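You operate a simulated robot arm through the tools that you are given. There is no shell and no other tool. Be economical: measure what you need, move in short steps, check, and stop when the job is done.

The job below is to be done with a simulated two-armed robot. You get a single attempt, and the scene is never put back.

## Task
Hold the yellow frame still and push in the dowel from the 80 mm tray.
Fine: then open the blue vice to the 70 mm mark, stand the frame in it and screw it shut on the frame. Set down upright: yellow frame.
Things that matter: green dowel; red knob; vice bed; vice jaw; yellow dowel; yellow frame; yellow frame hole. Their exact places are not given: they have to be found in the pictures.

The check looks at the end state, three seconds after you hand in, the way a careful person would. Anything else that was tipped, shoved, dropped, spilled or broken makes it a failure.

## Robot
Two 6-joint arms with two-finger parallel grippers on one trunk, on a base that drives. Base frame: it is fixed to the floor where the robot stands at the start and does not move with it; the origin is under the middle of the robot, x ahead of it, y to its left, z up; the surface under the hand at the start is at about z = 860. Readings come in mm, rad, newtons and seconds.
The left shoulder is at the start at [-65, 177, 852], the right one opposite. With the tool pointing down near the work surface each hand reaches from about 100 to 740 mm from the robot's upright axis, wherever it stands, measured 20 degrees to its own side. Places, roughly: red knob [300, -500, 900]; vice bed [500, -500, 900]; vice jaw [500, -500, 1000]; yellow frame hole [400, -200, 900]. Payload 1.57 kg a hand.
The tool frame of a hand sits at the grasp point between the pads (the TCP): z along the fingers, y along the line on which they close. The tips reach 30 mm beyond it. The gripper opens to 80 mm. The fingers are 17 mm wide and 12 mm thick; the gripper's body (40 by 82 mm) begins 80 mm behind the TCP.
Orientation is that of the tool frame in the base frame, as a unit quaternion [w, x, y, z]. With the fingers straight down and closing along the base's y, the tool's x points along the base's -x, its y along +y and its z along -z.

## Interface
- The arms move only by the tool nudge_tool. It takes "left_plan", "right_plan" or both (then of equal length, played together; a hand with none holds still); each is a list of rows, each a list of 7 numbers: the shift along the base's x, y, z in mm, then the turn, a rotation vector about the base's x, y, z in rad, then the finger opening in mm, from 0 to 80. In form: [[dx, dy, dz, ax, ay, az, claw], ...]. A call has 1 to 20 rows; each row is the pose to reach, as a shift and turn from the pose commanded when the call began. Rows are played at 5 a second. More than 50 mm and 0.15 rad between two rows, or a gripper value outside its range, and nothing of the call is played. A pose out of reach is approached as far as the arm can. The call stops where the force on the tool passes 40 N (or 10 N more than at its start, if that is more) or the arm is blocked; 0.2 s more then pass. The fingers move at their own pace (about 72 mm/s each) and stop on an object; they squeeze with about 22 N. The grip force told is the motor's: it shows also when the fingers shut on nothing. Time passes only in rows, and 0.2 s behind the last, so rows that repeat a pose let the fingers close. It gives the time, the measured TCP pose, the force on the tool (base axes), the opening and the grip force at its end, in the units of the frame above (readings bear some noise), with the torque about the TCP (base axes, N m) and any sound that the robot's microphone picked up, and new pictures: "views" is both (left out), scene, wrist or none (wrist: the cameras of the hands that moved).
- Cameras (640 x 400 px; columns grow to the right, rows downward): "scene" is now at [40.8, -19, 1583.2]; the picture's right is [-0.23, -0.97, 0.00], its down [-0.65, 0.16, -0.75] and it looks along [0.73, -0.18, -0.66] (base axes); focal length 283 px, centre (320, 200). "left" rides on the left gripper at [72, 7, -122] in its tool frame; the picture's right is [-0.09, 1.00, 0.00], its down [-0.84, -0.08, -0.54] and it looks along [-0.54, -0.05, 0.84] (tool axes); focal length 238 px, centre (320, 200). "right" rides on the right gripper at [72, -7, -122] in its tool frame; the picture's right is [0.09, 1.00, 0.00], its down [-0.84, 0.08, -0.54] and it looks along [-0.54, 0.05, 0.84] (tool axes); focal length 238 px, centre (320, 200).
- move_column(by): slides the trunk up (or, below 0, down) by that many mm; the arms and the scene camera ride with it, the base frame stays. It gives what a move gives, with no picture.
- base_move(legs): drives the robot by 1 to 6 legs, each [ahead, left, turn to the left] in mm, mm and rad, along the robot's own axes; the way and the turn of a leg run together, so that a leg with both is an arc; at most 1500 mm and 3.142 rad a leg. The arms and the cameras ride along, it lands a little off, and it stops where it bumps. It gives what a move gives, and a new picture of the scene camera.
- pan_tilt(pan, tilt): turns the head with the scene camera to pan (to the left, within 2.496 rad either way) and tilt (down, from -0.506 to 1.204), counted from straight ahead of the robot. It gives what a move gives, and a new picture of the scene camera.
- pixel_to_xyz(camera, pixels): for up to 12 pixels [column, row] of the newest picture of that camera ("zoom" is the newest enlarged one), the place [x, y, z] in the base frame of the surface seen there, good to about 2 mm. It takes no simulated time.
- zoom(camera, box): a new picture of the part [left, top, right, bottom] of that camera's present view, enlarged. It takes no simulated time.
- job_done(): hands the job in; it is judged then, once.

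Work in short steps. Measure before you move; look again where a grasp or a placing could have gone wrong, and mend it. You have 80 turns and 260 pictures in all, those below and enlarged ones among them. Open the grippers and draw the arms clear of the work before you hand the job in, unless the task says otherwise; then end with one line.

The tools are called after "Request:" by a JSON object that holds its "api" and its "payload". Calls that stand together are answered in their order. nudge_tool: Moves the arms, as the interface text tells. Its arguments: {"type":"object","properties":{"left_plan":{"type":"array","items":{"type":"array","items":{"type":"number"}}},"right_plan":{"type":"array","items":{"type":"array","items":{"type":"number"}}},"views":{"type":"string","enum":["both","scene","wrist","none"]}},"required":[]} The other tools are called the same way: move_column (by) slides the trunk up or down; base_move (legs) drives the base; pan_tilt (pan, tilt) turns the head that bears the scene camera; pixel_to_xyz (camera, pixels) gives the place of the surface under pixels of a picture; zoom (camera, box) takes an enlarged picture of a part of a camera's view; job_done () hands the job in.

At the start:

```text
time: 0.0
left_eef_pos: [515.0, 31.0, 1223.0]
left_orientation: [0.0, 0.001, 1.0, 0.0]
left_contact_force: [-0.1, -0.3, -0.3]
left_torque: [-0.03, 0.0, -0.03]
left_opening: 79.8
left_finger_force: 0.0
right_eef_pos: [428.1, -371.4, 1257.6]
right_orientation: [0.0, 0.0, 1.0, 0.0]
right_contact_force: [0.8, -0.2, -0.3]
right_torque: [-0.02, -0.04, -0.03]
right_opening: 79.9
right_finger_force: 0.0
trunk travel left (down, up): [-293.0, 34.0]
robot x, y, heading: [0.6, -1.4, 0.001]
head pan, tilt: [-0.237, 0.726]
```

scene: 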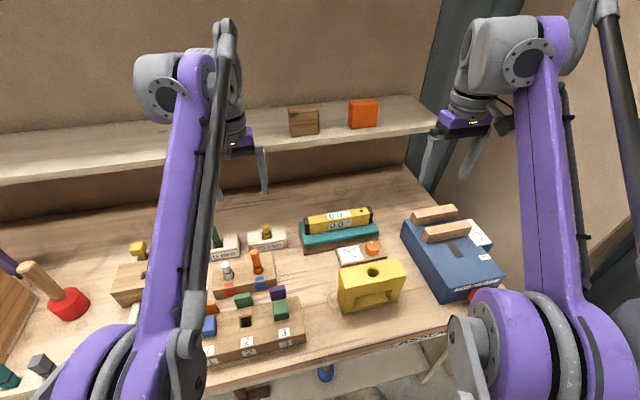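
right: 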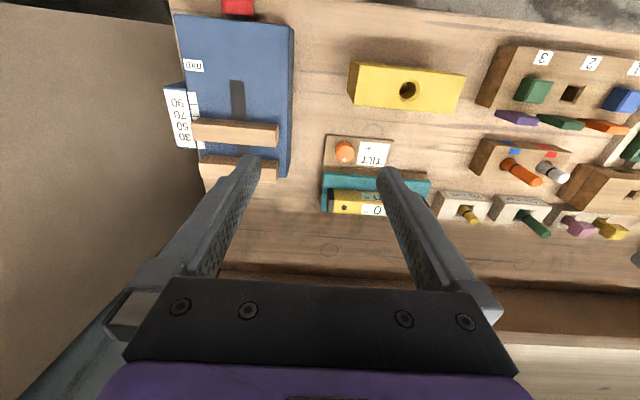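
left: 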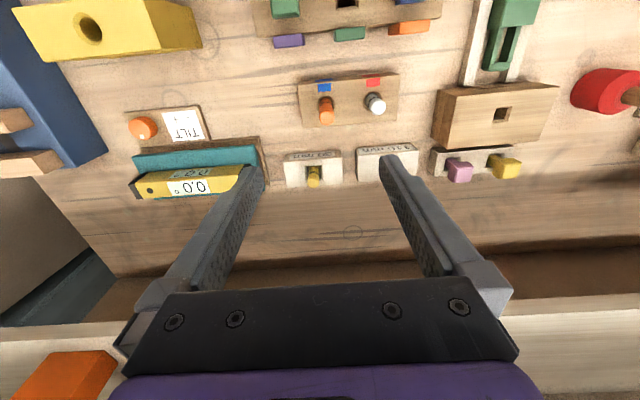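

The pictures show the yellow frame near scene (370,287), trays with yellow and green dowels near (265,238) and (222,242), and the blue vice near (452,255). I enlarge these to read labels.

Request:
{"api": "zoom", "payload": {"camera": "left", "box": [270, 120, 430, 220]}}

Request:
{"api": "zoom", "payload": {"camera": "right", "box": [140, 0, 300, 190]}}

Request:
{"api": "zoom", "payload": {"camera": "scene", "box": [190, 200, 420, 340]}}

Request:
{"api": "zoom", "payload": {"camera": "scene", "box": [380, 190, 540, 320]}}

```text
4.00 times, centred on (350, 170) of left
```

zoom: 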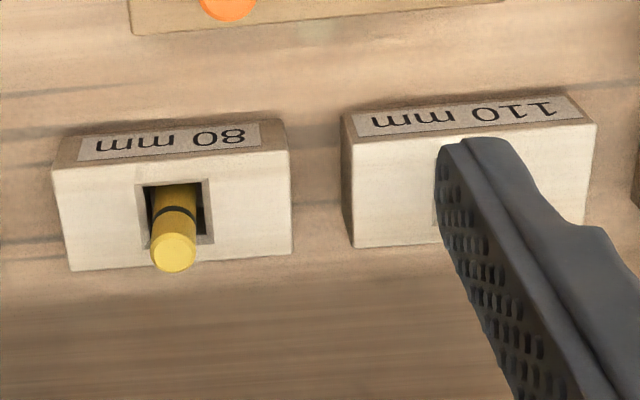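

```text
2.11 times, centred on (220, 95) of right
```

zoom: 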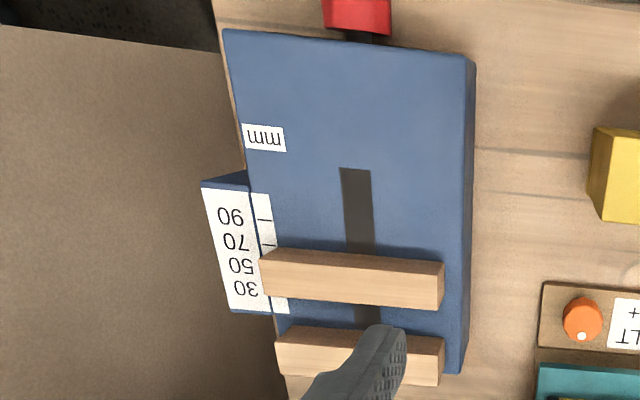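

```text
2.78 times, centred on (305, 270) of scene
```

zoom: 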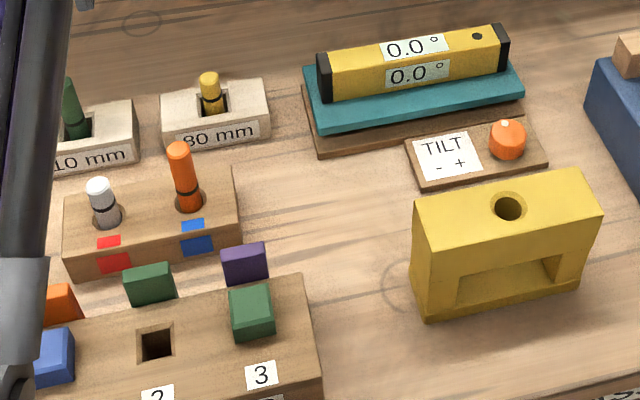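

```text
3.08 times, centred on (460, 255) of scene
```

zoom: 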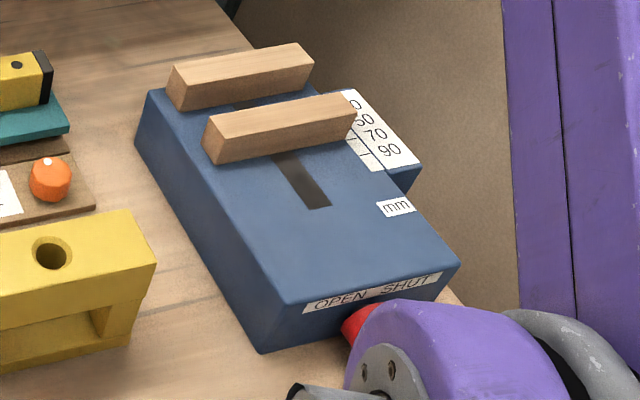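

I measure the frame, hole, dowel and vice from the scene picture.

Request:
{"api": "pixel_to_xyz", "payload": {"camera": "scene", "pixels": [[340, 275], [401, 262], [405, 278], [342, 291], [373, 268], [372, 276], [344, 311], [400, 300], [266, 227], [266, 236], [248, 233], [284, 230]]}}

Request:
{"api": "pixel_to_xyz", "payload": {"camera": "right", "pixels": [[353, 65], [464, 77], [460, 108], [356, 100], [408, 91], [239, 5], [192, 128], [278, 128], [200, 157], [250, 160], [290, 175], [180, 20]]}}

Request:
{"api": "zoom", "payload": {"camera": "right", "box": [330, 40, 490, 140]}}

Request:
{"api": "zoom", "payload": {"camera": "scene", "box": [235, 205, 295, 255]}}

```text
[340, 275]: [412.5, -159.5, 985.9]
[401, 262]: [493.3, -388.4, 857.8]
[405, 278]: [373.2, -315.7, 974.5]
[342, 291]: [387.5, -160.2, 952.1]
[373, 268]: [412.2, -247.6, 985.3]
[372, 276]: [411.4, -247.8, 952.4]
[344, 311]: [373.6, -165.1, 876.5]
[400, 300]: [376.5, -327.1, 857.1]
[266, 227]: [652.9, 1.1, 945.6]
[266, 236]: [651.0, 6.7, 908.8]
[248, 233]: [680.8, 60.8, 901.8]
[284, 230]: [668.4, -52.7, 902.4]
```

```text
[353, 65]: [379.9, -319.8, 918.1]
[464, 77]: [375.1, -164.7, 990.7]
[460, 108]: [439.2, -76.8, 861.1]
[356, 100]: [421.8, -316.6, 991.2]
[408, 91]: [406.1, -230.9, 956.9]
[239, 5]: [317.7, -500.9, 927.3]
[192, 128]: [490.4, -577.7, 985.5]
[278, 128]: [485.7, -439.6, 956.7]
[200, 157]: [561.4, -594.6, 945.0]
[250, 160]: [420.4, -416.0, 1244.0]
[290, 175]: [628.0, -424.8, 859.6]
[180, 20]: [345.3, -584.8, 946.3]
```

```text
4.00 times, centred on (410, 90) of right
```

zoom: 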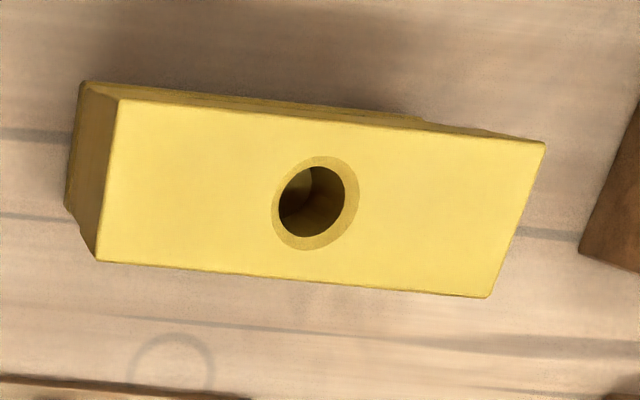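

```text
8.00 times, centred on (265, 230) of scene
```

zoom: 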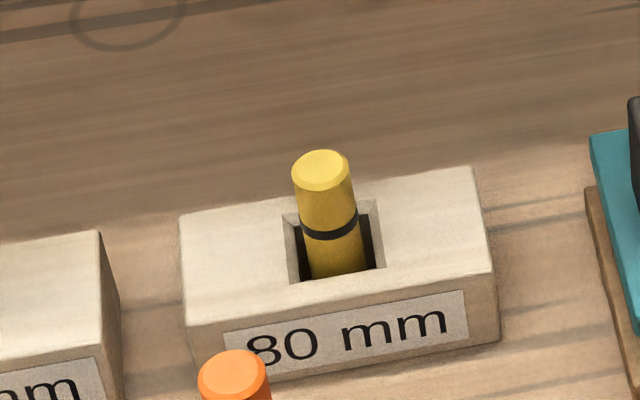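

I measure the frame's top corners and hole more precisely in the enlarged right view.

Request:
{"api": "zoom", "payload": {"camera": "right", "box": [330, 40, 490, 140]}}

Request:
{"api": "pixel_to_xyz", "payload": {"camera": "zoom", "pixels": [[535, 150], [485, 290], [105, 255], [123, 105], [275, 205], [355, 203], [315, 160], [315, 246], [85, 90], [70, 200], [300, 180], [325, 220]]}}

Request:
{"api": "zoom", "payload": {"camera": "scene", "box": [325, 240, 425, 330]}}

Request:
{"api": "pixel_to_xyz", "payload": {"camera": "zoom", "pixels": [[100, 160], [110, 320], [500, 100], [510, 240], [200, 200], [320, 180], [150, 210], [460, 160], [300, 300], [180, 310], [160, 240], [470, 190]]}}

```text
4.00 times, centred on (410, 90) of right
```

zoom: 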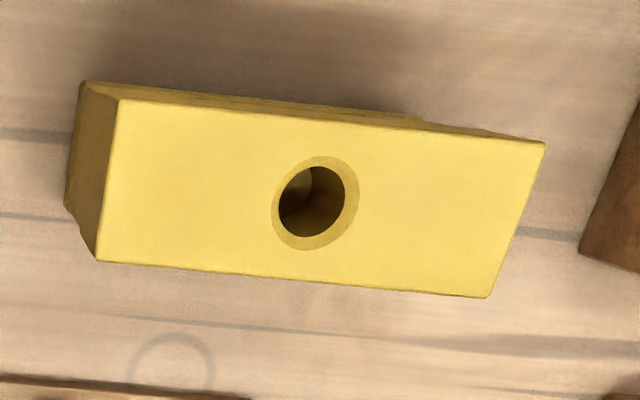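

```text
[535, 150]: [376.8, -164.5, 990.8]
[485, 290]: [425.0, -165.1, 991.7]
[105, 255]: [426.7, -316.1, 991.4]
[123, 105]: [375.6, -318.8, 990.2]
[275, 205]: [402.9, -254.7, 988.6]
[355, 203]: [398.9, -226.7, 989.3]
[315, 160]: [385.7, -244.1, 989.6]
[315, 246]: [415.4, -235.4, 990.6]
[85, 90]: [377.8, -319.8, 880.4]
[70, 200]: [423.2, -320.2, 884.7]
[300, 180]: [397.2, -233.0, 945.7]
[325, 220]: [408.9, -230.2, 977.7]
```

```text
4.44 times, centred on (375, 285) of scene
```

zoom: 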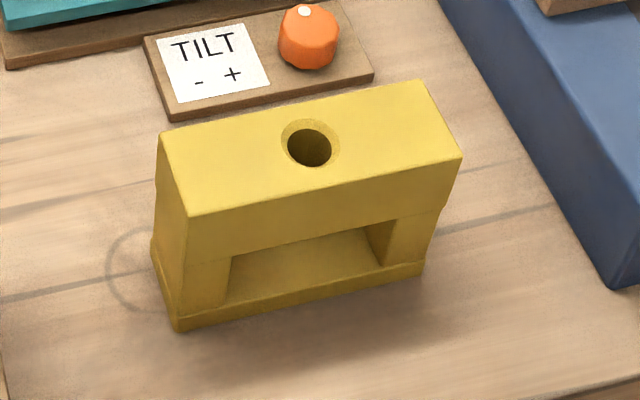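

```text
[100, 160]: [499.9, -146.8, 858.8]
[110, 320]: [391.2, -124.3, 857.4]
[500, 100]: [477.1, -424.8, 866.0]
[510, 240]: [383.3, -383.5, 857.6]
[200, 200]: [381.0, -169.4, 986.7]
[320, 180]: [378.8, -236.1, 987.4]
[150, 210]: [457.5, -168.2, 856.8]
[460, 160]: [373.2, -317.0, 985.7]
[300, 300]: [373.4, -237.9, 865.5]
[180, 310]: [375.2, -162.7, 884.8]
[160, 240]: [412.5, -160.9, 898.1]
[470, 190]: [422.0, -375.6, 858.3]
```

The frame stands at x 375–426, y −162…−319, top at 990, hole near (401,−240). Now I measure the dowel in its tray from the left camera, and the vice parts.

Request:
{"api": "zoom", "payload": {"camera": "left", "box": [280, 145, 344, 195]}}

Request:
{"api": "pixel_to_xyz", "payload": {"camera": "zoom", "pixels": [[330, 350], [300, 350], [370, 350], [330, 310], [330, 200], [340, 260], [150, 200], [470, 190], [230, 150], [420, 150], [250, 250], [420, 240]]}}

Request:
{"api": "zoom", "payload": {"camera": "scene", "box": [335, 265, 405, 320]}}

Request:
{"api": "pixel_to_xyz", "payload": {"camera": "zoom", "pixels": [[300, 120], [300, 150], [300, 180], [300, 210], [300, 240], [300, 280], [100, 200], [500, 200], [200, 260], [440, 240]]}}

```text
8.00 times, centred on (312, 170) of left
```

zoom: 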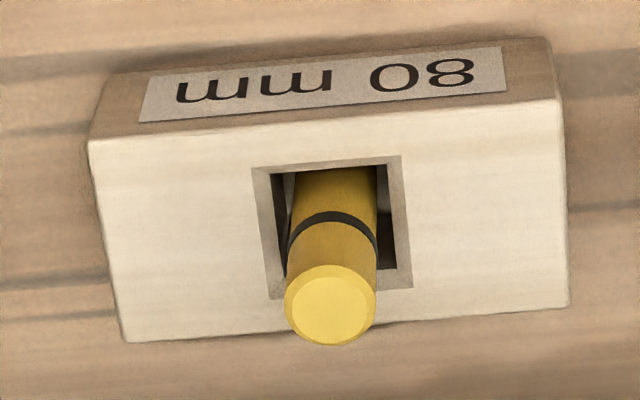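

```text
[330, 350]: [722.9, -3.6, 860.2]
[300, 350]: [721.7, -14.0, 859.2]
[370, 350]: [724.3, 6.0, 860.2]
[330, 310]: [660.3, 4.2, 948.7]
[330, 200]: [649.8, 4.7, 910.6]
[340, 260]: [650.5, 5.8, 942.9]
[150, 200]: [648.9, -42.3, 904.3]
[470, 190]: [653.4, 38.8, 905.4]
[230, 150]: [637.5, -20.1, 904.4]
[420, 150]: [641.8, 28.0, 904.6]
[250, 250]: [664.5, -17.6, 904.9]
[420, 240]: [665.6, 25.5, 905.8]
```

```text
7.27 times, centred on (370, 292) of scene
```

zoom: 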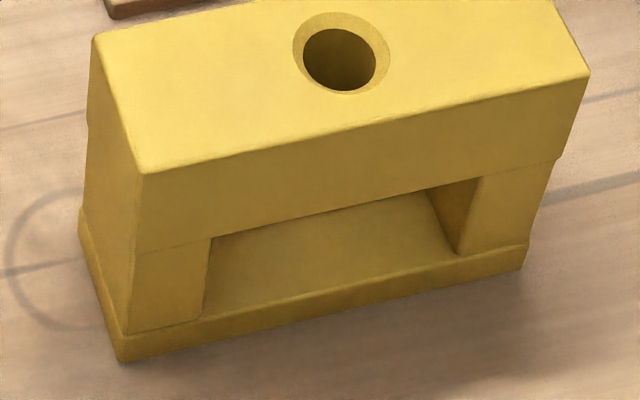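

```text
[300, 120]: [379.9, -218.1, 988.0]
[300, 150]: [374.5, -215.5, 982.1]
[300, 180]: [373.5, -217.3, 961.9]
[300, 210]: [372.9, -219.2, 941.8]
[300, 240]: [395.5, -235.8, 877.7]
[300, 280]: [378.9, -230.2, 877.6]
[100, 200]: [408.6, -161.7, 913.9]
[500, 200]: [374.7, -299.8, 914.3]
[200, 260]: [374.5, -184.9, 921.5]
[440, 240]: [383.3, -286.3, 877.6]
```

Bridge spans z 940–990 with the window below; the dowel axis is near (655,4), top 948. I move the left hand above the dowel and the right hand over the frame's right end, turning both to close along x.

Request:
{"api": "nudge_tool", "payload": {"left_plan": [[14, -3, -17, 0, 0, -0.14, 80], [28, -6, -34, 0, 0, -0.28, 80], [42, -8, -50, 0, 0, -0.42, 80], [56, -11, -68, 0, 0, -0.56, 80], [70, -14, -85, 0, 0, -0.7, 80], [84, -17, -102, 0, 0, -0.84, 80], [98, -19, -119, 0, 0, -0.98, 80], [112, -22, -136, 0, 0, -1.12, 80], [124, -24, -150, 0, 0, -1.26, 80], [134, -26, -165, 0, 0, -1.4, 80], [140, -27, -173, 0, 0, -1.5, 80], [140, -27, -173, 0, 0, -1.57, 80]], "right_plan": [[-2, 6, -17, 0, 0, 0.14, 80], [-5, 12, -34, 0, 0, 0.28, 80], [-7, 18, -50, 0, 0, 0.42, 80], [-9, 24, -68, 0, 0, 0.56, 80], [-12, 30, -85, 0, 0, 0.7, 80], [-15, 36, -102, 0, 0, 0.84, 80], [-18, 42, -119, 0, 0, 0.98, 80], [-21, 50, -136, 0, 0, 1.12, 80], [-24, 55, -150, 0, 0, 1.26, 80], [-27, 60, -165, 0, 0, 1.4, 80], [-27, 66, -173, 0, 0, 1.5, 80], [-27, 66, -173, 0, 0, 1.57, 80]]}}

```text
time: 2.6
left_eef_pos: [639.6, 6.9, 1042.3]
left_orientation: [0.0, 0.707, 0.707, 0.0]
left_contact_force: [0.1, -0.2, 0.2]
left_torque: [0.03, -0.02, -0.01]
left_opening: 79.9
left_finger_force: 0.0
left hand out of reach, approached as far as the arm can: row 7, 8, 9, 10, 11, 12
right_eef_pos: [400.9, -306.6, 1085.8]
right_orientation: [0.0, -0.707, 0.707, 0.0]
right_contact_force: [0.2, -0.2, 1.2]
right_torque: [-0.03, 0.0, 0.0]
right_opening: 80.2
right_finger_force: 0.0
trunk travel left (down, up): [-293.0, 34.0]
robot x, y, heading: [-1.0, 0.5, 0.002]
head pan, tilt: [-0.237, 0.726]
```

scene: 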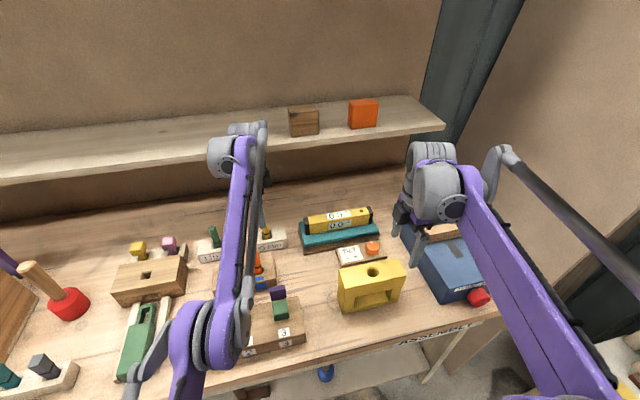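
right: 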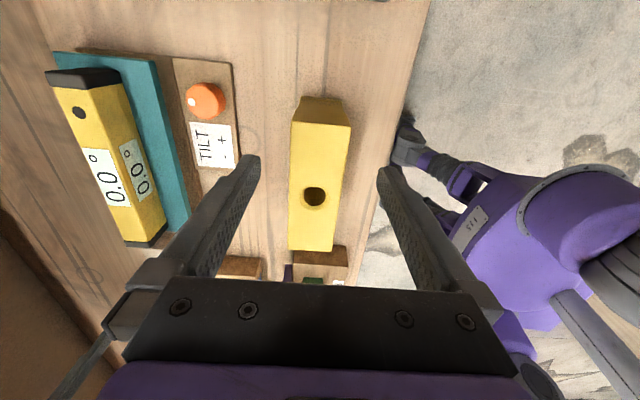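
left: 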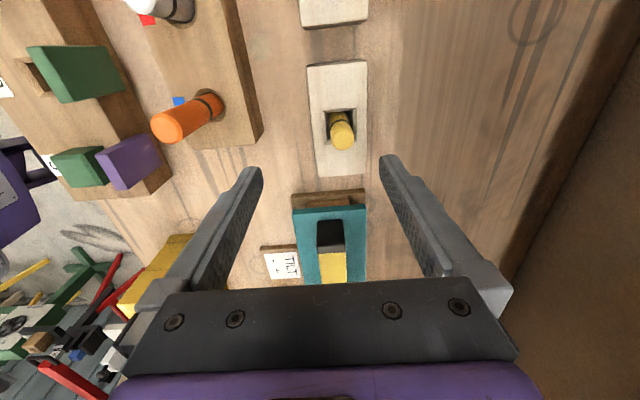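

The left hand is 15 mm short in x at this height; it should reach lower down. I measure the orange dowel and the yellow dowel for clearance.

Request:
{"api": "pixel_to_xyz", "payload": {"camera": "left", "pixels": [[168, 125], [210, 100], [258, 135], [343, 137], [341, 118], [341, 130], [325, 140], [345, 65], [335, 225]]}}

Request:
{"api": "zoom", "payload": {"camera": "left", "box": [290, 50, 390, 190]}}

Request:
{"api": "pixel_to_xyz", "payload": {"camera": "right", "pixels": [[314, 197], [297, 115], [348, 125], [292, 245], [331, 247], [302, 195], [326, 195], [314, 185], [314, 207]]}}

```text
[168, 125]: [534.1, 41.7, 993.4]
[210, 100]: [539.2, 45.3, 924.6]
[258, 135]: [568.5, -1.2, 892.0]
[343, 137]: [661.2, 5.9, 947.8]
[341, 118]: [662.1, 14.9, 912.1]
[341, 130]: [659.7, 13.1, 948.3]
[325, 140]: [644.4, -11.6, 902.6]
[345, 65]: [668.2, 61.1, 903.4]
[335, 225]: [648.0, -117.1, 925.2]
```

```text
2.86 times, centred on (340, 120) of left
```

zoom: 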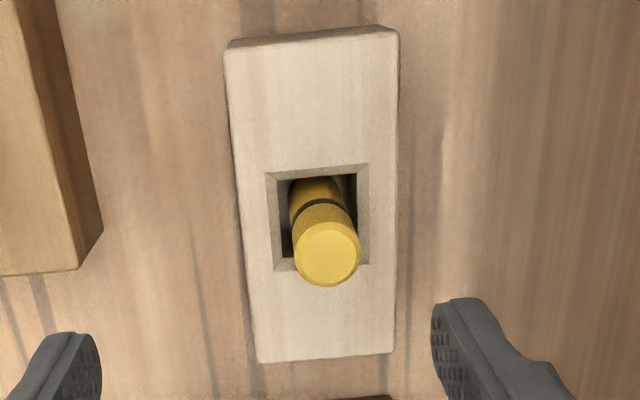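

```text
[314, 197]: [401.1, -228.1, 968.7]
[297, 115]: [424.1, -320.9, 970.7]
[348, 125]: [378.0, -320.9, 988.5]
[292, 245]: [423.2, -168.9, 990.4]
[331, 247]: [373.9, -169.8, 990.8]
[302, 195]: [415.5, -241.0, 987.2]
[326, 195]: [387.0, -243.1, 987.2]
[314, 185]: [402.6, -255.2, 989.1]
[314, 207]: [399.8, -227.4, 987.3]
```

Dowel top centre is near (661,4.5,948) and the hole centre at (401,−241). I narrow the left opening to 45 and go to z 985 above the dowel; the right hand goes down to hold the frame end (tips at ~935).

Request:
{"api": "nudge_tool", "payload": {"left_plan": [[4, 0, -20, 0, 0, 0, 50], [6, 0, -40, 0, 0, 0, 50], [6, 0, -65, 0, 0, 0, 50], [6, 0, -65, 0, 0, 0, 50]], "right_plan": [[0, 0, -40, 0, 0, 0, 80], [0, 0, -80, 0, 0, 0, 80], [0, 0, -115, 0, 0, 0, 80], [0, 0, -115, 0, 0, 0, 80]]}}

```text
time: 3.6
left_eef_pos: [648.2, 6.9, 978.7]
left_orientation: [0.0, 0.707, 0.707, 0.0]
left_contact_force: [-0.8, 0.3, 1.0]
left_torque: [0.03, 0.0, -0.02]
left_opening: 49.7
left_finger_force: 0.1
right_eef_pos: [399.6, -303.3, 968.8]
right_orientation: [0.0, -0.707, 0.707, 0.0]
right_contact_force: [-0.6, 0.6, -0.2]
right_torque: [-0.04, -0.01, 0.01]
right_opening: 79.8
right_finger_force: 0.1
trunk travel left (down, up): [-293.0, 34.0]
robot x, y, heading: [-2.0, 1.0, -0.0]
head pan, tilt: [-0.237, 0.726]
```

scene: 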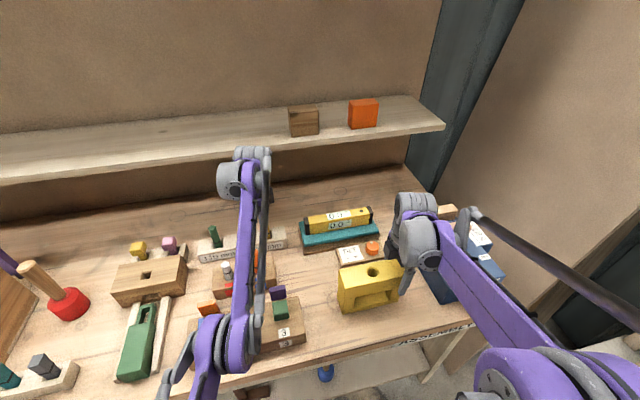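
right: 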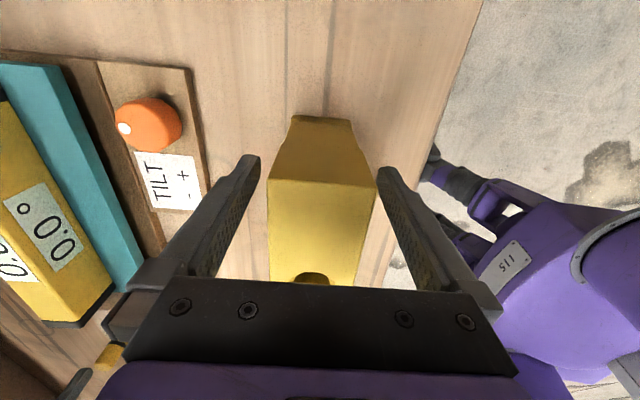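
left: 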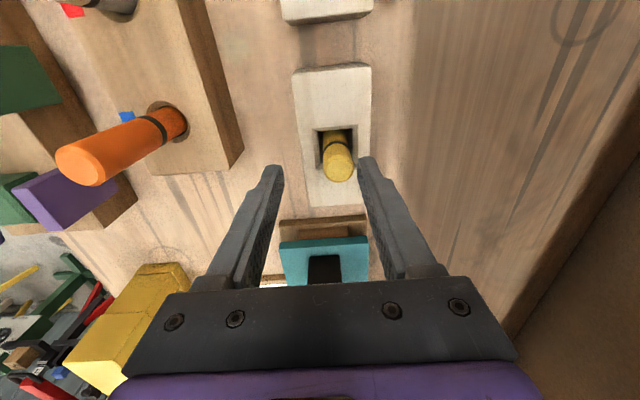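

The left hand is at x 648, dowel at 661: I shift it 13 mm in x at a safe height, then go down to TCP z 938 and close; meanwhile the right hand closes on the frame.

Request:
{"api": "nudge_tool", "payload": {"left_plan": [[4, -1, 12, 0, 0, 0, 50], [13, -2, 12, 0, 0, 0, 50], [13, -2, 12, 0, 0, 0, 50], [13, -2, -15, 0, 0, 0, 50], [13, -2, -40, 0, 0, 0, 50], [13, -2, -40, 0, 0, 0, 50]], "views": "wrist"}}

```text
time: 5.0
left_eef_pos: [661.6, 8.5, 937.4]
left_orientation: [0.0, 0.707, 0.707, 0.0]
left_contact_force: [0.2, -0.5, -0.4]
left_torque: [0.02, 0.01, 0.05]
left_opening: 49.9
left_finger_force: 0.1
right_eef_pos: [401.3, -303.5, 970.0]
right_orientation: [0.0, -0.707, 0.707, 0.0]
right_contact_force: [-0.2, 0.2, 1.3]
right_torque: [-0.02, -0.02, -0.01]
right_opening: 80.1
right_finger_force: 0.1
trunk travel left (down, up): [-293.0, 34.0]
robot x, y, heading: [-4.2, 3.8, -0.001]
head pan, tilt: [-0.237, 0.726]
```

left: 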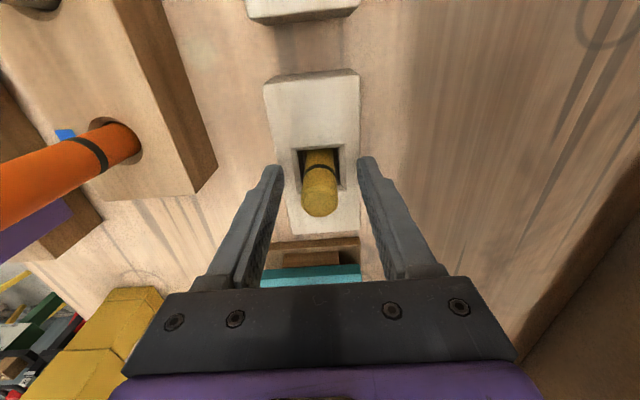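

The base seems to creep a few mm, so I re-measure the dowel relative to the hand.

Request:
{"api": "pixel_to_xyz", "payload": {"camera": "left", "pixels": [[320, 205], [320, 190], [306, 205], [334, 205], [320, 214], [320, 198], [320, 160], [320, 172]]}}

Request:
{"api": "zoom", "payload": {"camera": "left", "box": [260, 130, 380, 230]}}

```text
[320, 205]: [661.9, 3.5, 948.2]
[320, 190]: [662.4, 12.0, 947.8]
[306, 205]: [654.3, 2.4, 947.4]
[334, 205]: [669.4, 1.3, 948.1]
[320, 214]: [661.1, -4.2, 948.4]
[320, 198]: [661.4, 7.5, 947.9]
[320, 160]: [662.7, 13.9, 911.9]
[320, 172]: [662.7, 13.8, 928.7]
```

```text
4.00 times, centred on (320, 180) of left
```

zoom: 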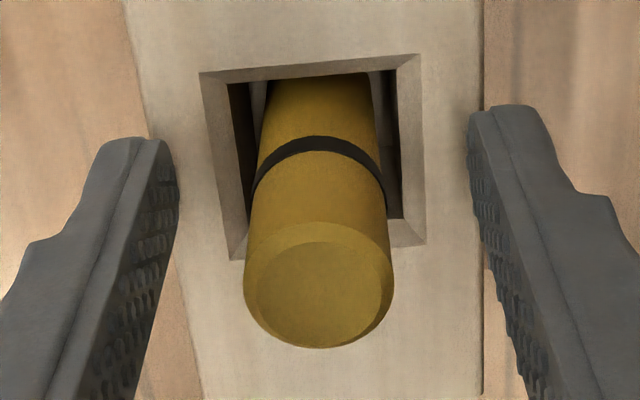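

The dowel is at y≈3.2, so the hand shifts −5 in y, closes; the right hand closes on the frame too.

Request:
{"api": "nudge_tool", "payload": {"left_plan": [[0, -5, 0, 0, 0, 0, 50], [0, -5, 0, 0, 0, 0, 50], [0, -5, 0, 0, 0, 0, 10], [0, -5, 0, 0, 0, 0, 10], [0, -5, 0, 0, 0, 0, 10], [0, -5, 0, 0, 0, 0, 10]], "views": "wrist"}}

```text
time: 6.4
left_eef_pos: [660.3, 2.3, 939.1]
left_orientation: [0.0, 0.707, 0.707, 0.0]
left_contact_force: [0.1, -0.8, 0.2]
left_torque: [0.0, -0.03, 0.01]
left_opening: 20.2
left_finger_force: 22.3
right_eef_pos: [401.0, -304.4, 969.8]
right_orientation: [0.0, -0.707, 0.707, 0.0]
right_contact_force: [0.4, 0.0, -0.9]
right_torque: [-0.02, 0.01, -0.02]
right_opening: 80.0
right_finger_force: 0.0
trunk travel left (down, up): [-293.0, 34.0]
robot x, y, heading: [0.9, 1.9, -0.0]
head pan, tilt: [-0.237, 0.726]
```

left: 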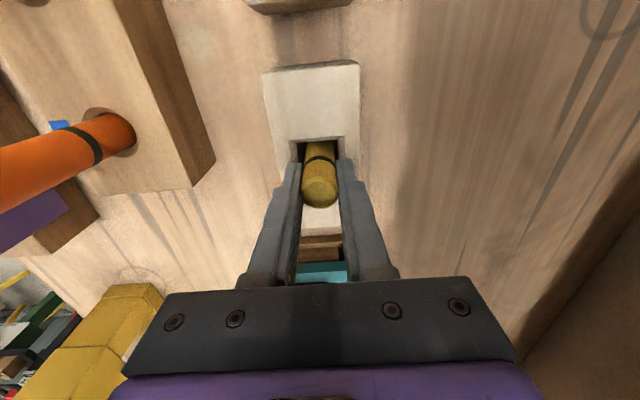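

The dowel is gripped (20.2 mm). I lift it straight out 150 mm, while the right hand tilts its body away toward −y (to leave room for the left wrist) about the closing axis.

Request:
{"api": "nudge_tool", "payload": {"left_plan": [[0, 0, 15, 0, 0, 0, 10], [0, 0, 40, 0, 0, 0, 10], [0, 0, 80, 0, 0, 0, 10], [0, 0, 115, 0, 0, 0, 10], [-10, 0, 155, 0, 0, 0, 10], [-10, 0, 155, 0, 0, 0, 10]], "right_plan": [[0, 0, 0, 0.13, 0, 0, 80], [0, 0, 0, 0.26, 0, 0, 80], [0, 0, 0, 0.39, 0, 0, 80], [0, 0, 0, 0.52, 0, 0, 80], [0, 0, 0, 0.6, 0, 0, 80], [0, 0, 0, 0.6, 0, 0, 80]]}}

```text
time: 7.8
left_eef_pos: [622.2, 9.6, 1080.4]
left_orientation: [0.0, 0.708, 0.707, 0.001]
left_contact_force: [-0.2, -0.4, 0.1]
left_torque: [-0.01, 0.0, -0.01]
left_opening: 20.5
left_finger_force: 22.2
left hand out of reach, approached as far as the arm can: row 3, 4, 5, 6
right_eef_pos: [401.1, -304.7, 969.2]
right_orientation: [0.21, -0.675, 0.676, 0.209]
right_contact_force: [-0.1, 0.0, -0.4]
right_torque: [-0.01, 0.0, 0.03]
right_opening: 79.9
right_finger_force: 0.1
trunk travel left (down, up): [-293.0, 34.0]
robot x, y, heading: [1.2, 1.7, 0.005]
head pan, tilt: [-0.237, 0.726]
```

scene: 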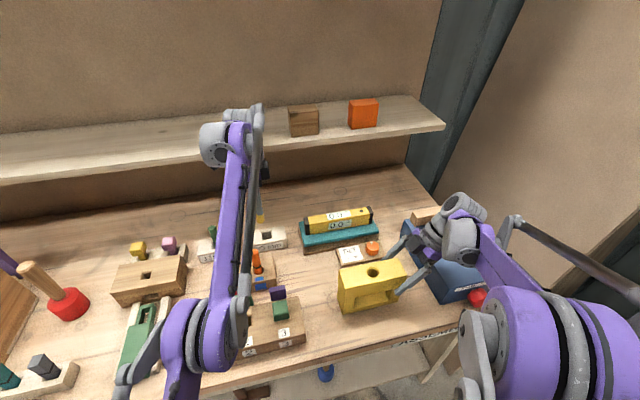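
right: 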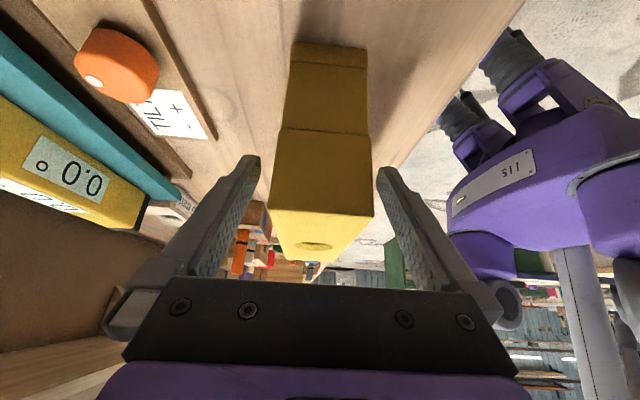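
left: 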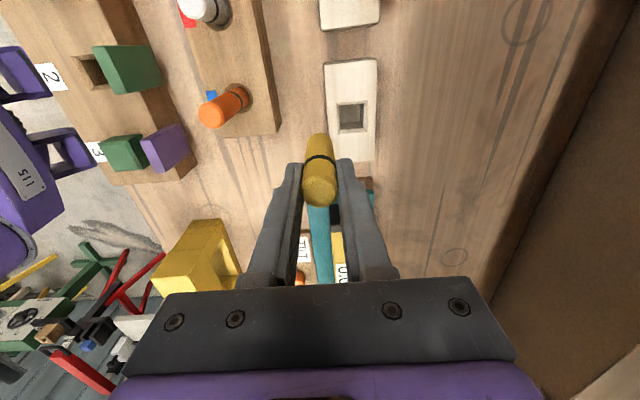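

The dowel is out and clear of everything (bottom ≈1009). I close the right hand on the frame and carry the dowel to above the hole (401,−241).

Request:
{"api": "nudge_tool", "payload": {"left_plan": [[-15, -10, 5, 0, 0, 0, 10], [-40, -40, 15, 0, 0, 0, 10], [-66, -70, 18, 0, 0, 0, 10], [-92, -100, 18, 0, 0, 0, 10], [-118, -130, 18, 0, 0, 0, 10], [-144, -160, 18, 0, 0, 0, 10], [-170, -190, 18, 0, 0, 0, 10], [-196, -220, 18, 0, 0, 0, 10], [-221, -250, 18, 0, 0, 0, 10], [-221, -250, 18, 0, 0, 0, 10]], "right_plan": [[0, 0, 0, 0, 0, 0, 60], [0, 0, 0, 0, 0, 0, 50], [0, 0, 0, 0, 0, 0, 40], [0, 0, 0, 0, 0, 0, 40], [0, 0, 0, 0, 0, 0, 40], [0, 0, 0, 0, 0, 0, 40], [0, 0, 0, 0, 0, 0, 40], [0, 0, 0, 0, 0, 0, 40], [0, 0, 0, 0, 0, 0, 40], [0, 0, 0, 0, 0, 0, 40]]}}

```text
time: 10.0
left_eef_pos: [400.6, -243.2, 1098.3]
left_orientation: [-0.001, 0.706, 0.708, 0.001]
left_contact_force: [0.5, 0.0, -0.2]
left_torque: [-0.01, -0.02, 0.0]
left_opening: 20.2
left_finger_force: 22.4
left hand out of reach, approached as far as the arm can: row 7, 8
right_eef_pos: [401.1, -304.8, 970.4]
right_orientation: [0.209, -0.675, 0.675, 0.21]
right_contact_force: [-0.4, -0.1, 0.7]
right_torque: [-0.24, 0.02, 0.0]
right_opening: 55.8
right_finger_force: 21.8
trunk travel left (down, up): [-293.0, 34.0]
robot x, y, heading: [-2.4, 1.8, -0.0]
head pan, tilt: [-0.237, 0.726]
```

scene: 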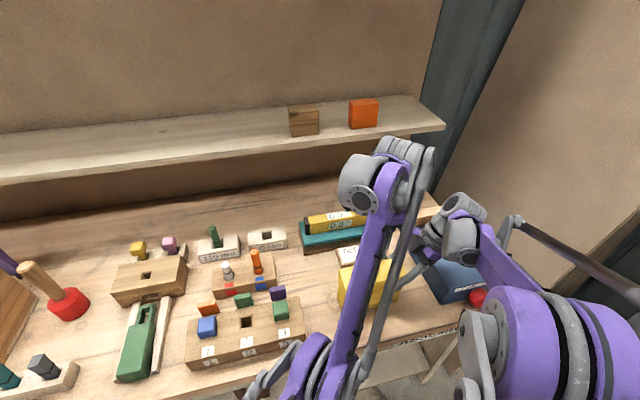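
right: 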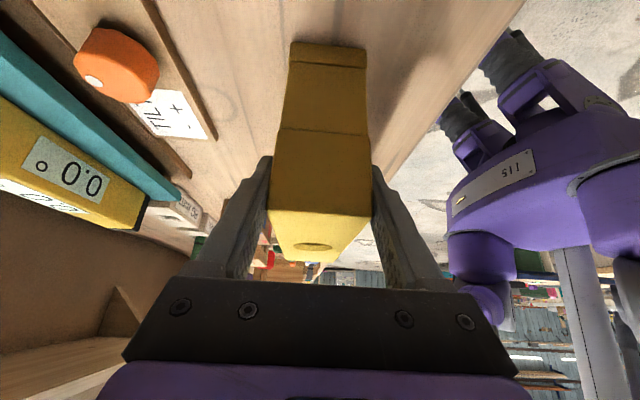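
left: 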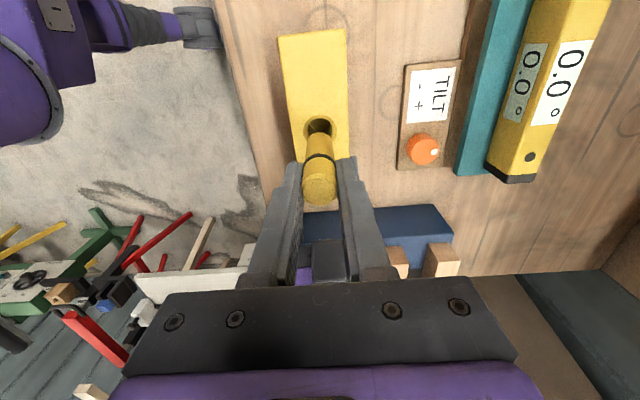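

Dowel is held above the frame. I measure the hole rim and dowel in the left camera's view.

Request:
{"api": "zoom", "payload": {"camera": "left", "box": [270, 100, 370, 220]}}

Request:
{"api": "pixel_to_xyz", "payload": {"camera": "zoom", "pixels": [[270, 85], [295, 25], [350, 95], [228, 100], [250, 60], [340, 60], [315, 280], [315, 340], [290, 220], [250, 290], [380, 290], [315, 150]]}}

Request:
{"api": "pixel_to_xyz", "payload": {"camera": "left", "pixels": [[282, 40], [344, 32], [352, 150], [297, 150], [313, 75]]}}

```text
3.33 times, centred on (320, 160) of left
```

zoom: 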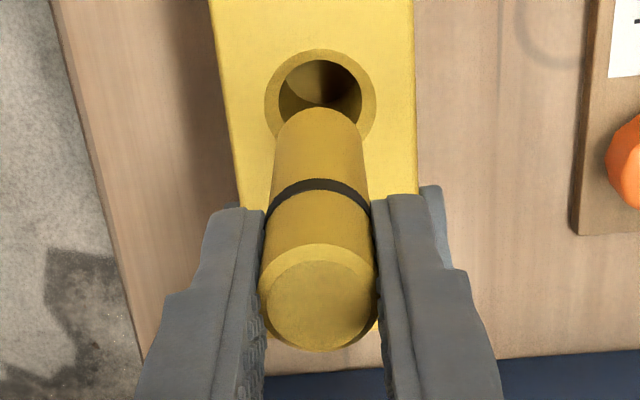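

```text
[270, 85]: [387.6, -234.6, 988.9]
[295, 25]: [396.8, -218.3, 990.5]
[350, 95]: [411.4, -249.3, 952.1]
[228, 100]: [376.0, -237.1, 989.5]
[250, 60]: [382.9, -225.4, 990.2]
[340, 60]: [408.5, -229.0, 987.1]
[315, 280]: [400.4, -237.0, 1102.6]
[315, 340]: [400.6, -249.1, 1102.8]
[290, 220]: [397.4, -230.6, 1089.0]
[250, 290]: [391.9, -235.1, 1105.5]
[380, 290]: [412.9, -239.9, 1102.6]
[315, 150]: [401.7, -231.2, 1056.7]
```

```text
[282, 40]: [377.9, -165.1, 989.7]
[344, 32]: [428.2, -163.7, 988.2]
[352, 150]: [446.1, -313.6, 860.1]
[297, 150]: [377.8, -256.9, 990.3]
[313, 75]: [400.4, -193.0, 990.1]
```

I check the rim's edges and dowel sides in the same view for x alignment.

Request:
{"api": "pixel_to_xyz", "payload": {"camera": "zoom", "pixels": [[260, 95], [382, 95], [268, 110], [374, 110], [300, 53], [340, 53], [320, 44], [222, 95], [409, 95], [320, 300], [283, 150], [358, 150]]}}

Request:
{"api": "pixel_to_xyz", "payload": {"camera": "right", "pixels": [[300, 245], [314, 245], [328, 245], [276, 205], [370, 212], [282, 245], [345, 245]]}}

```text
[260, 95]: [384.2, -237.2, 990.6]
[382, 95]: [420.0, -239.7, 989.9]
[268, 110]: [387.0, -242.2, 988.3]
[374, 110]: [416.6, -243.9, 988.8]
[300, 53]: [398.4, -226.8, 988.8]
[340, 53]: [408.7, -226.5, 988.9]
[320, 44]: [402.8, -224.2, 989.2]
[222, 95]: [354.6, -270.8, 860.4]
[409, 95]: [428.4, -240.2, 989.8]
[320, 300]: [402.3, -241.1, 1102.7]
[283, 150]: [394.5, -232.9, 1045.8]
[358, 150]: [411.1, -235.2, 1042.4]
```

```text
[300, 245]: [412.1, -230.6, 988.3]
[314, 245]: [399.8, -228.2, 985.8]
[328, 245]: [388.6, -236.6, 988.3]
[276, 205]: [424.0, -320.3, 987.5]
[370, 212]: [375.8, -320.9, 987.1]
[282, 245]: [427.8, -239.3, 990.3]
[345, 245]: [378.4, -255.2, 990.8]
```

Dowel axis (402.3,−241) and hole (401.8,−240.7) agree within a millimetre and the chamfer will guide. I lower it in steps toward TCP z ≈1030.

Request:
{"api": "nudge_tool", "payload": {"left_plan": [[-0.5, 0, -20, 0, 0, 0, 10], [-0.5, 0, -32, 0, 0, 0, 10], [-0.5, 0, -38, 0, 0, 0, 10], [-0.5, 0, -43, 0, 0, 0, 10], [-0.5, 0, -48, 0, 0, 0, 10], [-0.5, 0, -53, 0, 0, 0, 10], [-0.5, 0, -53, 0, 0, 0, 10]], "views": "wrist"}}

```text
time: 11.6
left_eef_pos: [402.9, -245.7, 1056.0]
left_orientation: [-0.001, 0.707, 0.707, 0.0]
left_contact_force: [-8.0, 8.7, 1.4]
left_torque: [0.56, 0.54, 0.04]
left_opening: 19.7
left_finger_force: 22.2
left hand out of reach, approached as far as the arm can: row 1, 2, 3, 4, 5, 6, 7
right_eef_pos: [401.6, -306.0, 970.1]
right_orientation: [0.21, -0.675, 0.676, 0.209]
right_contact_force: [7.7, -7.8, -1.2]
right_torque: [-0.16, 0.09, -0.45]
right_opening: 56.1
right_finger_force: 22.0
trunk travel left (down, up): [-293.0, 34.0]
robot x, y, heading: [4.9, 0.9, -0.002]
head pan, tilt: [-0.237, 0.726]
```

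left: 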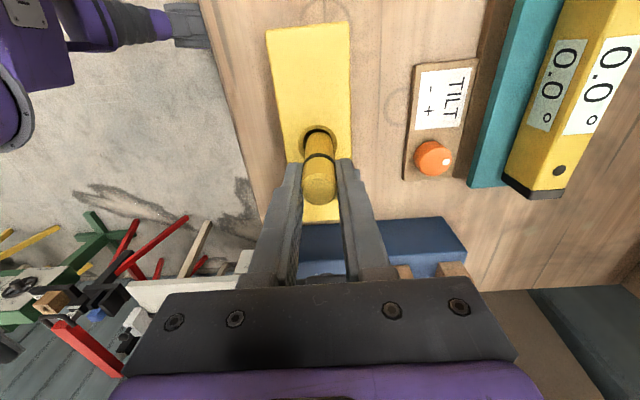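

The left arm is at a joint limit here and slid −2.5 mm in y. I back up 15 mm and turn the left hand +0.6 rad about z (the dowel is round) for a more comfortable wrist.

Request:
{"api": "nudge_tool", "payload": {"left_plan": [[0, 3, 10, 0, 0, 0, 10], [0, 3, 25, 0, 0, 0, 10], [0, 3, 25, 0, 0, 0.14, 10], [0, 3, 25, 0, 0, 0.28, 10], [0, 3, 25, 0, 0, 0.42, 10], [0, 3, 25, 0, 0, 0.56, 10], [0, 3, 25, 0, 0, 0.7, 10], [0, 3, 25, 0, 0, 0.7, 10]]}}

```text
time: 13.4
left_eef_pos: [403.4, -243.9, 1084.7]
left_orientation: [-0.001, 0.42, 0.907, 0.0]
left_contact_force: [-0.2, 0.0, -0.6]
left_torque: [0.04, 0.01, 0.0]
left_opening: 20.0
left_finger_force: 22.1
left hand out of reach, approached as far as the arm can: row 1
right_eef_pos: [400.8, -306.0, 970.0]
right_orientation: [0.21, -0.675, 0.676, 0.209]
right_contact_force: [0.4, 0.6, 0.2]
right_torque: [-0.25, 0.0, 0.0]
right_opening: 55.8
right_finger_force: 21.6
trunk travel left (down, up): [-293.0, 34.0]
robot x, y, heading: [-1.6, 2.2, -0.002]
head pan, tilt: [-0.237, 0.726]
```

scene: 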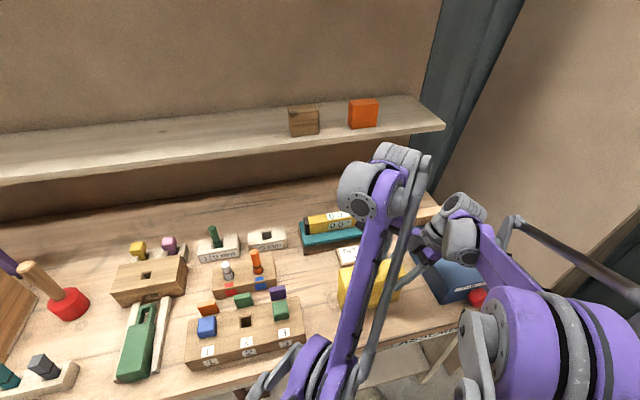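
left: 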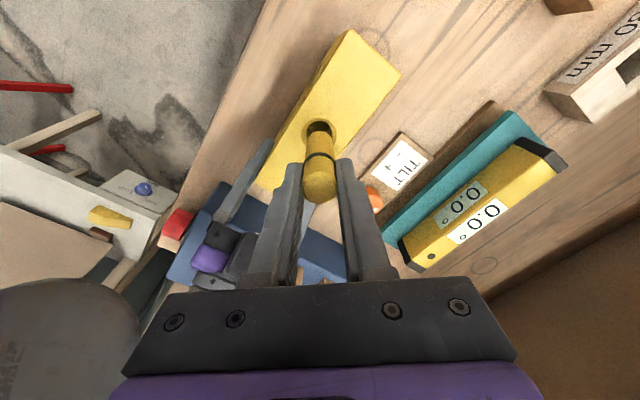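

No limit complaint now. I re-measure dowel versus hole in this view.

Request:
{"api": "zoom", "payload": {"camera": "left", "box": [270, 100, 370, 220]}}

Request:
{"api": "pixel_to_xyz", "payload": {"camera": "zoom", "pixels": [[268, 95], [372, 95], [320, 52], [285, 65], [355, 65], [320, 290], [320, 150], [285, 140], [352, 140], [268, 290], [370, 290], [320, 335]]}}

```text
3.33 times, centred on (320, 160) of left
```

zoom: 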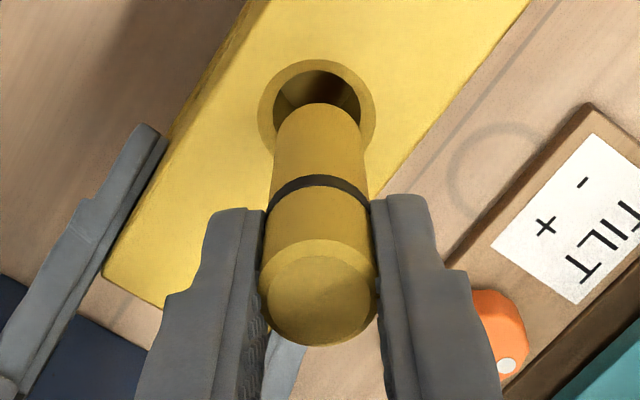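

```text
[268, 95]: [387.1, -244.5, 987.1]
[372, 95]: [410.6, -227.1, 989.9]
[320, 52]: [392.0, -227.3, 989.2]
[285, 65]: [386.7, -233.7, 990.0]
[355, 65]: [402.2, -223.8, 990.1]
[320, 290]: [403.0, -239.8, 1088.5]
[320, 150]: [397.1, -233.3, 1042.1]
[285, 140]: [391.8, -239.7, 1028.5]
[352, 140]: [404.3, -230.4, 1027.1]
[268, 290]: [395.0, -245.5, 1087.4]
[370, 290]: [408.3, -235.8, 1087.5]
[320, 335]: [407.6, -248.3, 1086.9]
```

Dowel axis ≈(403.3,−240.7), hole ≈(401,−239.5): I shift (−2,+1) and lower until the dowel enters.

Request:
{"api": "nudge_tool", "payload": {"left_plan": [[-2, 1, 0, 0, 0, 0, 10], [-2, 1, -14, 0, 0, 0, 10], [-2, 1, -19, 0, 0, 0, 10], [-2, 1, -24, 0, 0, 0, 10], [-2, 1, -29, 0, 0, 0, 10], [-2, 1, -34, 0, 0, 0, 10], [-2, 1, -34, 0, 0, 0, 10]], "views": "wrist"}}

```text
time: 15.0
left_eef_pos: [404.9, -243.3, 1056.9]
left_orientation: [-0.002, 0.422, 0.907, 0.0]
left_contact_force: [-1.3, 1.1, -0.6]
left_torque: [0.01, 0.13, -0.02]
left_opening: 20.0
left_finger_force: 21.9
left hand out of reach, approached as far as the arm can: row 1, 2, 3, 4, 5, 6, 7
right_eef_pos: [400.6, -306.9, 969.5]
right_orientation: [0.209, -0.675, 0.676, 0.209]
right_contact_force: [1.7, -0.9, -0.3]
right_torque: [-0.2, 0.01, -0.13]
right_opening: 55.9
right_finger_force: 22.2
trunk travel left (down, up): [-293.0, 34.0]
robot x, y, heading: [2.7, 1.3, -0.0]
head pan, tilt: [-0.237, 0.726]
```

left: 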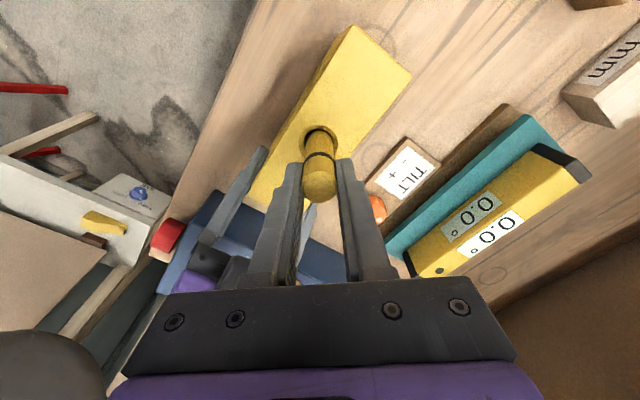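

Still at a limit: the left shoulder is turned too far across. I'll lift the dowel clear, release the frame, retreat the right hand, and drive the base sideways to the right by ~170 mm.

Request:
{"api": "nudge_tool", "payload": {"left_plan": [[0, 0, 25, 0, 0, 0, 10], [0, 0, 60, 0, 0, 0, 10], [0, 0, 80, 0, 0, 0, 10], [0, 0, 80, 0, 0, 0, 10], [0, 0, 80, 0, 0, 0, 10], [0, 0, 80, 0, 0, 0, 10], [0, 0, 80, 0, 0, 0, 10]], "right_plan": [[0, 0, 0, 0, 0, 0, 80], [0, 0, 0, 0, 0, 0, 80], [0, 0, 0, 0, 0, 0, 80], [0, -17, 25, 0, 0, 0, 80], [0, -34, 50, 0, 0, 0, 80], [0, -50, 80, 0, 0, 0, 80], [0, -60, 120, 0, 0, 0, 80]], "views": "scene"}}

Request:
{"api": "base_move", "payload": {"legs": [[0, -170, 0]]}}

```text
time: 16.6
left_eef_pos: [404.9, -241.5, 1138.2]
left_orientation: [0.0, 0.421, 0.907, -0.001]
left_contact_force: [0.4, 0.7, -0.8]
left_torque: [-0.02, 0.01, -0.01]
left_opening: 19.8
left_finger_force: 22.0
right_eef_pos: [399.6, -366.3, 1088.7]
right_orientation: [0.209, -0.675, 0.676, 0.209]
right_contact_force: [0.5, -0.3, 0.3]
right_torque: [0.01, 0.03, 0.04]
right_opening: 79.7
right_finger_force: 0.1
trunk travel left (down, up): [-293.0, 34.0]
robot x, y, heading: [2.0, 1.6, 0.002]
head pan, tilt: [-0.237, 0.726]
```

scene: 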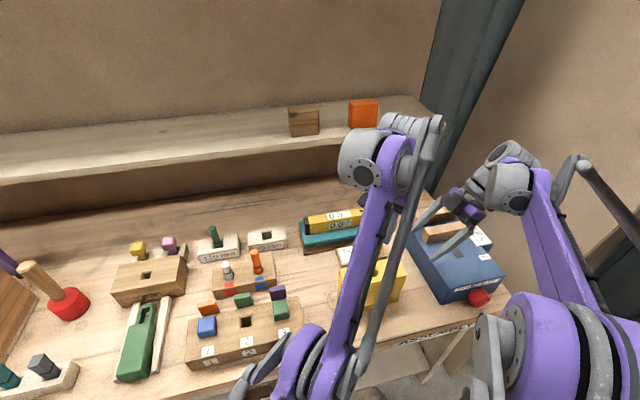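

```text
time: 18.7
left_eef_pos: [407.1, -409.8, 1137.4]
left_orientation: [0.0, 0.418, 0.908, 0.0]
left_contact_force: [0.5, -0.9, 0.2]
left_torque: [0.01, -0.01, -0.01]
left_opening: 19.9
left_finger_force: 21.9
right_eef_pos: [401.6, -533.4, 1088.1]
right_orientation: [-0.208, 0.678, -0.674, -0.21]
right_contact_force: [0.1, 0.6, 0.4]
right_torque: [-0.01, 0.03, 0.0]
right_opening: 80.0
right_finger_force: 0.0
trunk travel left (down, up): [-293.0, 34.0]
robot x, y, heading: [3.8, -167.1, 0.005]
head pan, tilt: [-0.237, 0.726]
```

scene: 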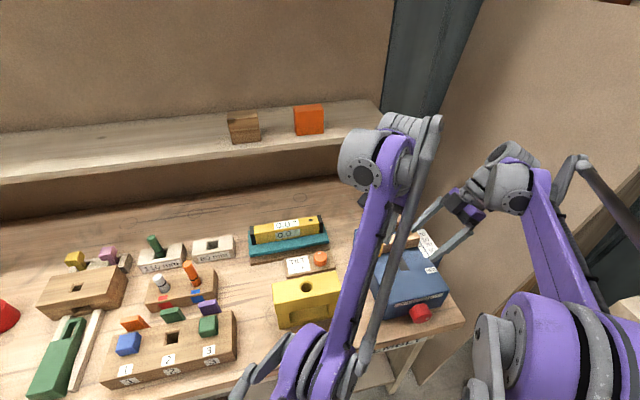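

The base moved 169 mm. Now I bring both hands back: left over the hole, right back around the frame end (left first).

Request:
{"api": "nudge_tool", "payload": {"left_plan": [[0, 40, 0, 0, 0, 0, 10], [-2, 85, 0, 0, 0, 0, 10], [-4, 130, -5, 0, 0, 0, 10], [-4, 168, -15, 0, 0, 0, 10], [-4, 168, -35, 0, 0, 0, 10], [-4, 168, -40, 0, 0, 0, 10], [-4, 168, -40, 0, 0, 0, 10], [-4, 168, -40, 0, 0, 0, 10]], "right_plan": [[0, 0, 0, 0, 0, 0, 80], [0, 35, 0, 0, 0, 0, 80], [0, 75, 0, 0, 0, 0, 80], [0, 115, 0, 0, 0, 0, 80], [0, 155, 0, 0, 0, 0, 80], [0, 170, 0, 0, 0, 0, 80], [0, 190, -30, 0, 0, 0, 80], [0, 210, -70, 0, 0, 0, 80]]}}

```text
time: 20.5
left_eef_pos: [487.2, -294.3, 1122.7]
left_orientation: [-0.001, 0.418, 0.909, 0.0]
left_contact_force: [-0.6, -0.2, -0.2]
left_torque: [0.0, 0.03, 0.0]
left_opening: 20.0
left_finger_force: 22.1
left hand out of reach, approached as far as the arm can: row 1, 2, 3, 4, 5, 6, 7, 8
right_eef_pos: [401.9, -326.1, 1021.8]
right_orientation: [-0.207, 0.678, -0.674, -0.21]
right_contact_force: [0.2, -0.3, -0.7]
right_torque: [0.02, 0.0, 0.02]
right_opening: 79.9
right_finger_force: 0.0
trunk travel left (down, up): [-293.0, 34.0]
robot x, y, heading: [-5.6, -172.4, 0.005]
head pan, tilt: [-0.237, 0.726]
```

scene: 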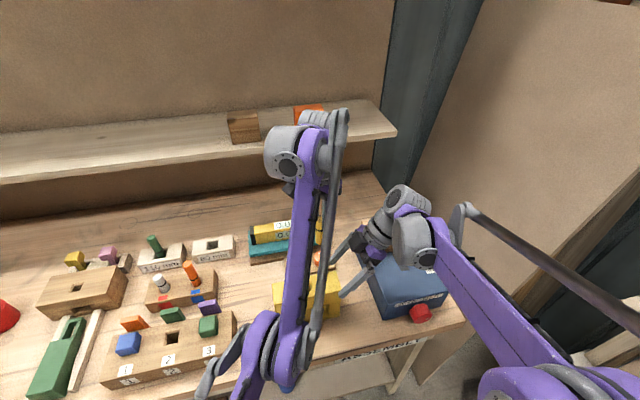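
right: 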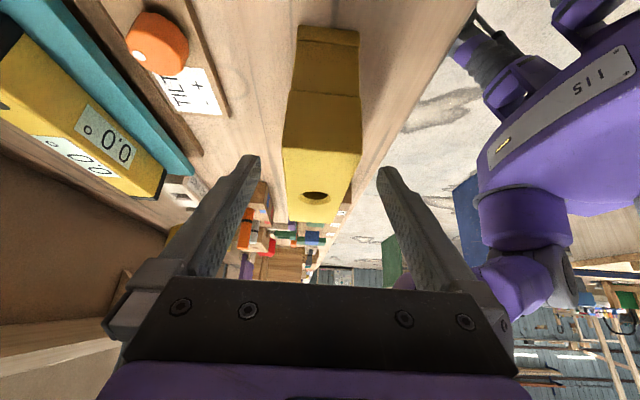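
left: 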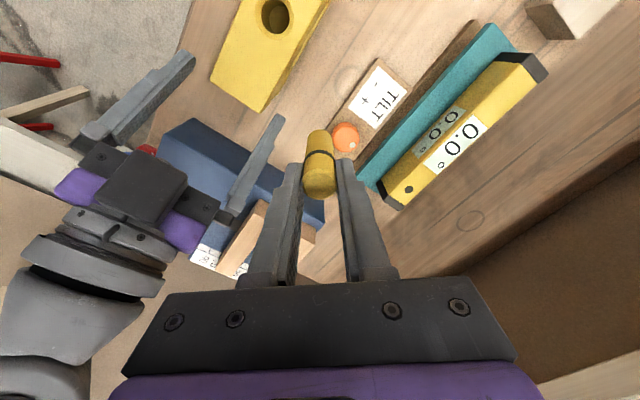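

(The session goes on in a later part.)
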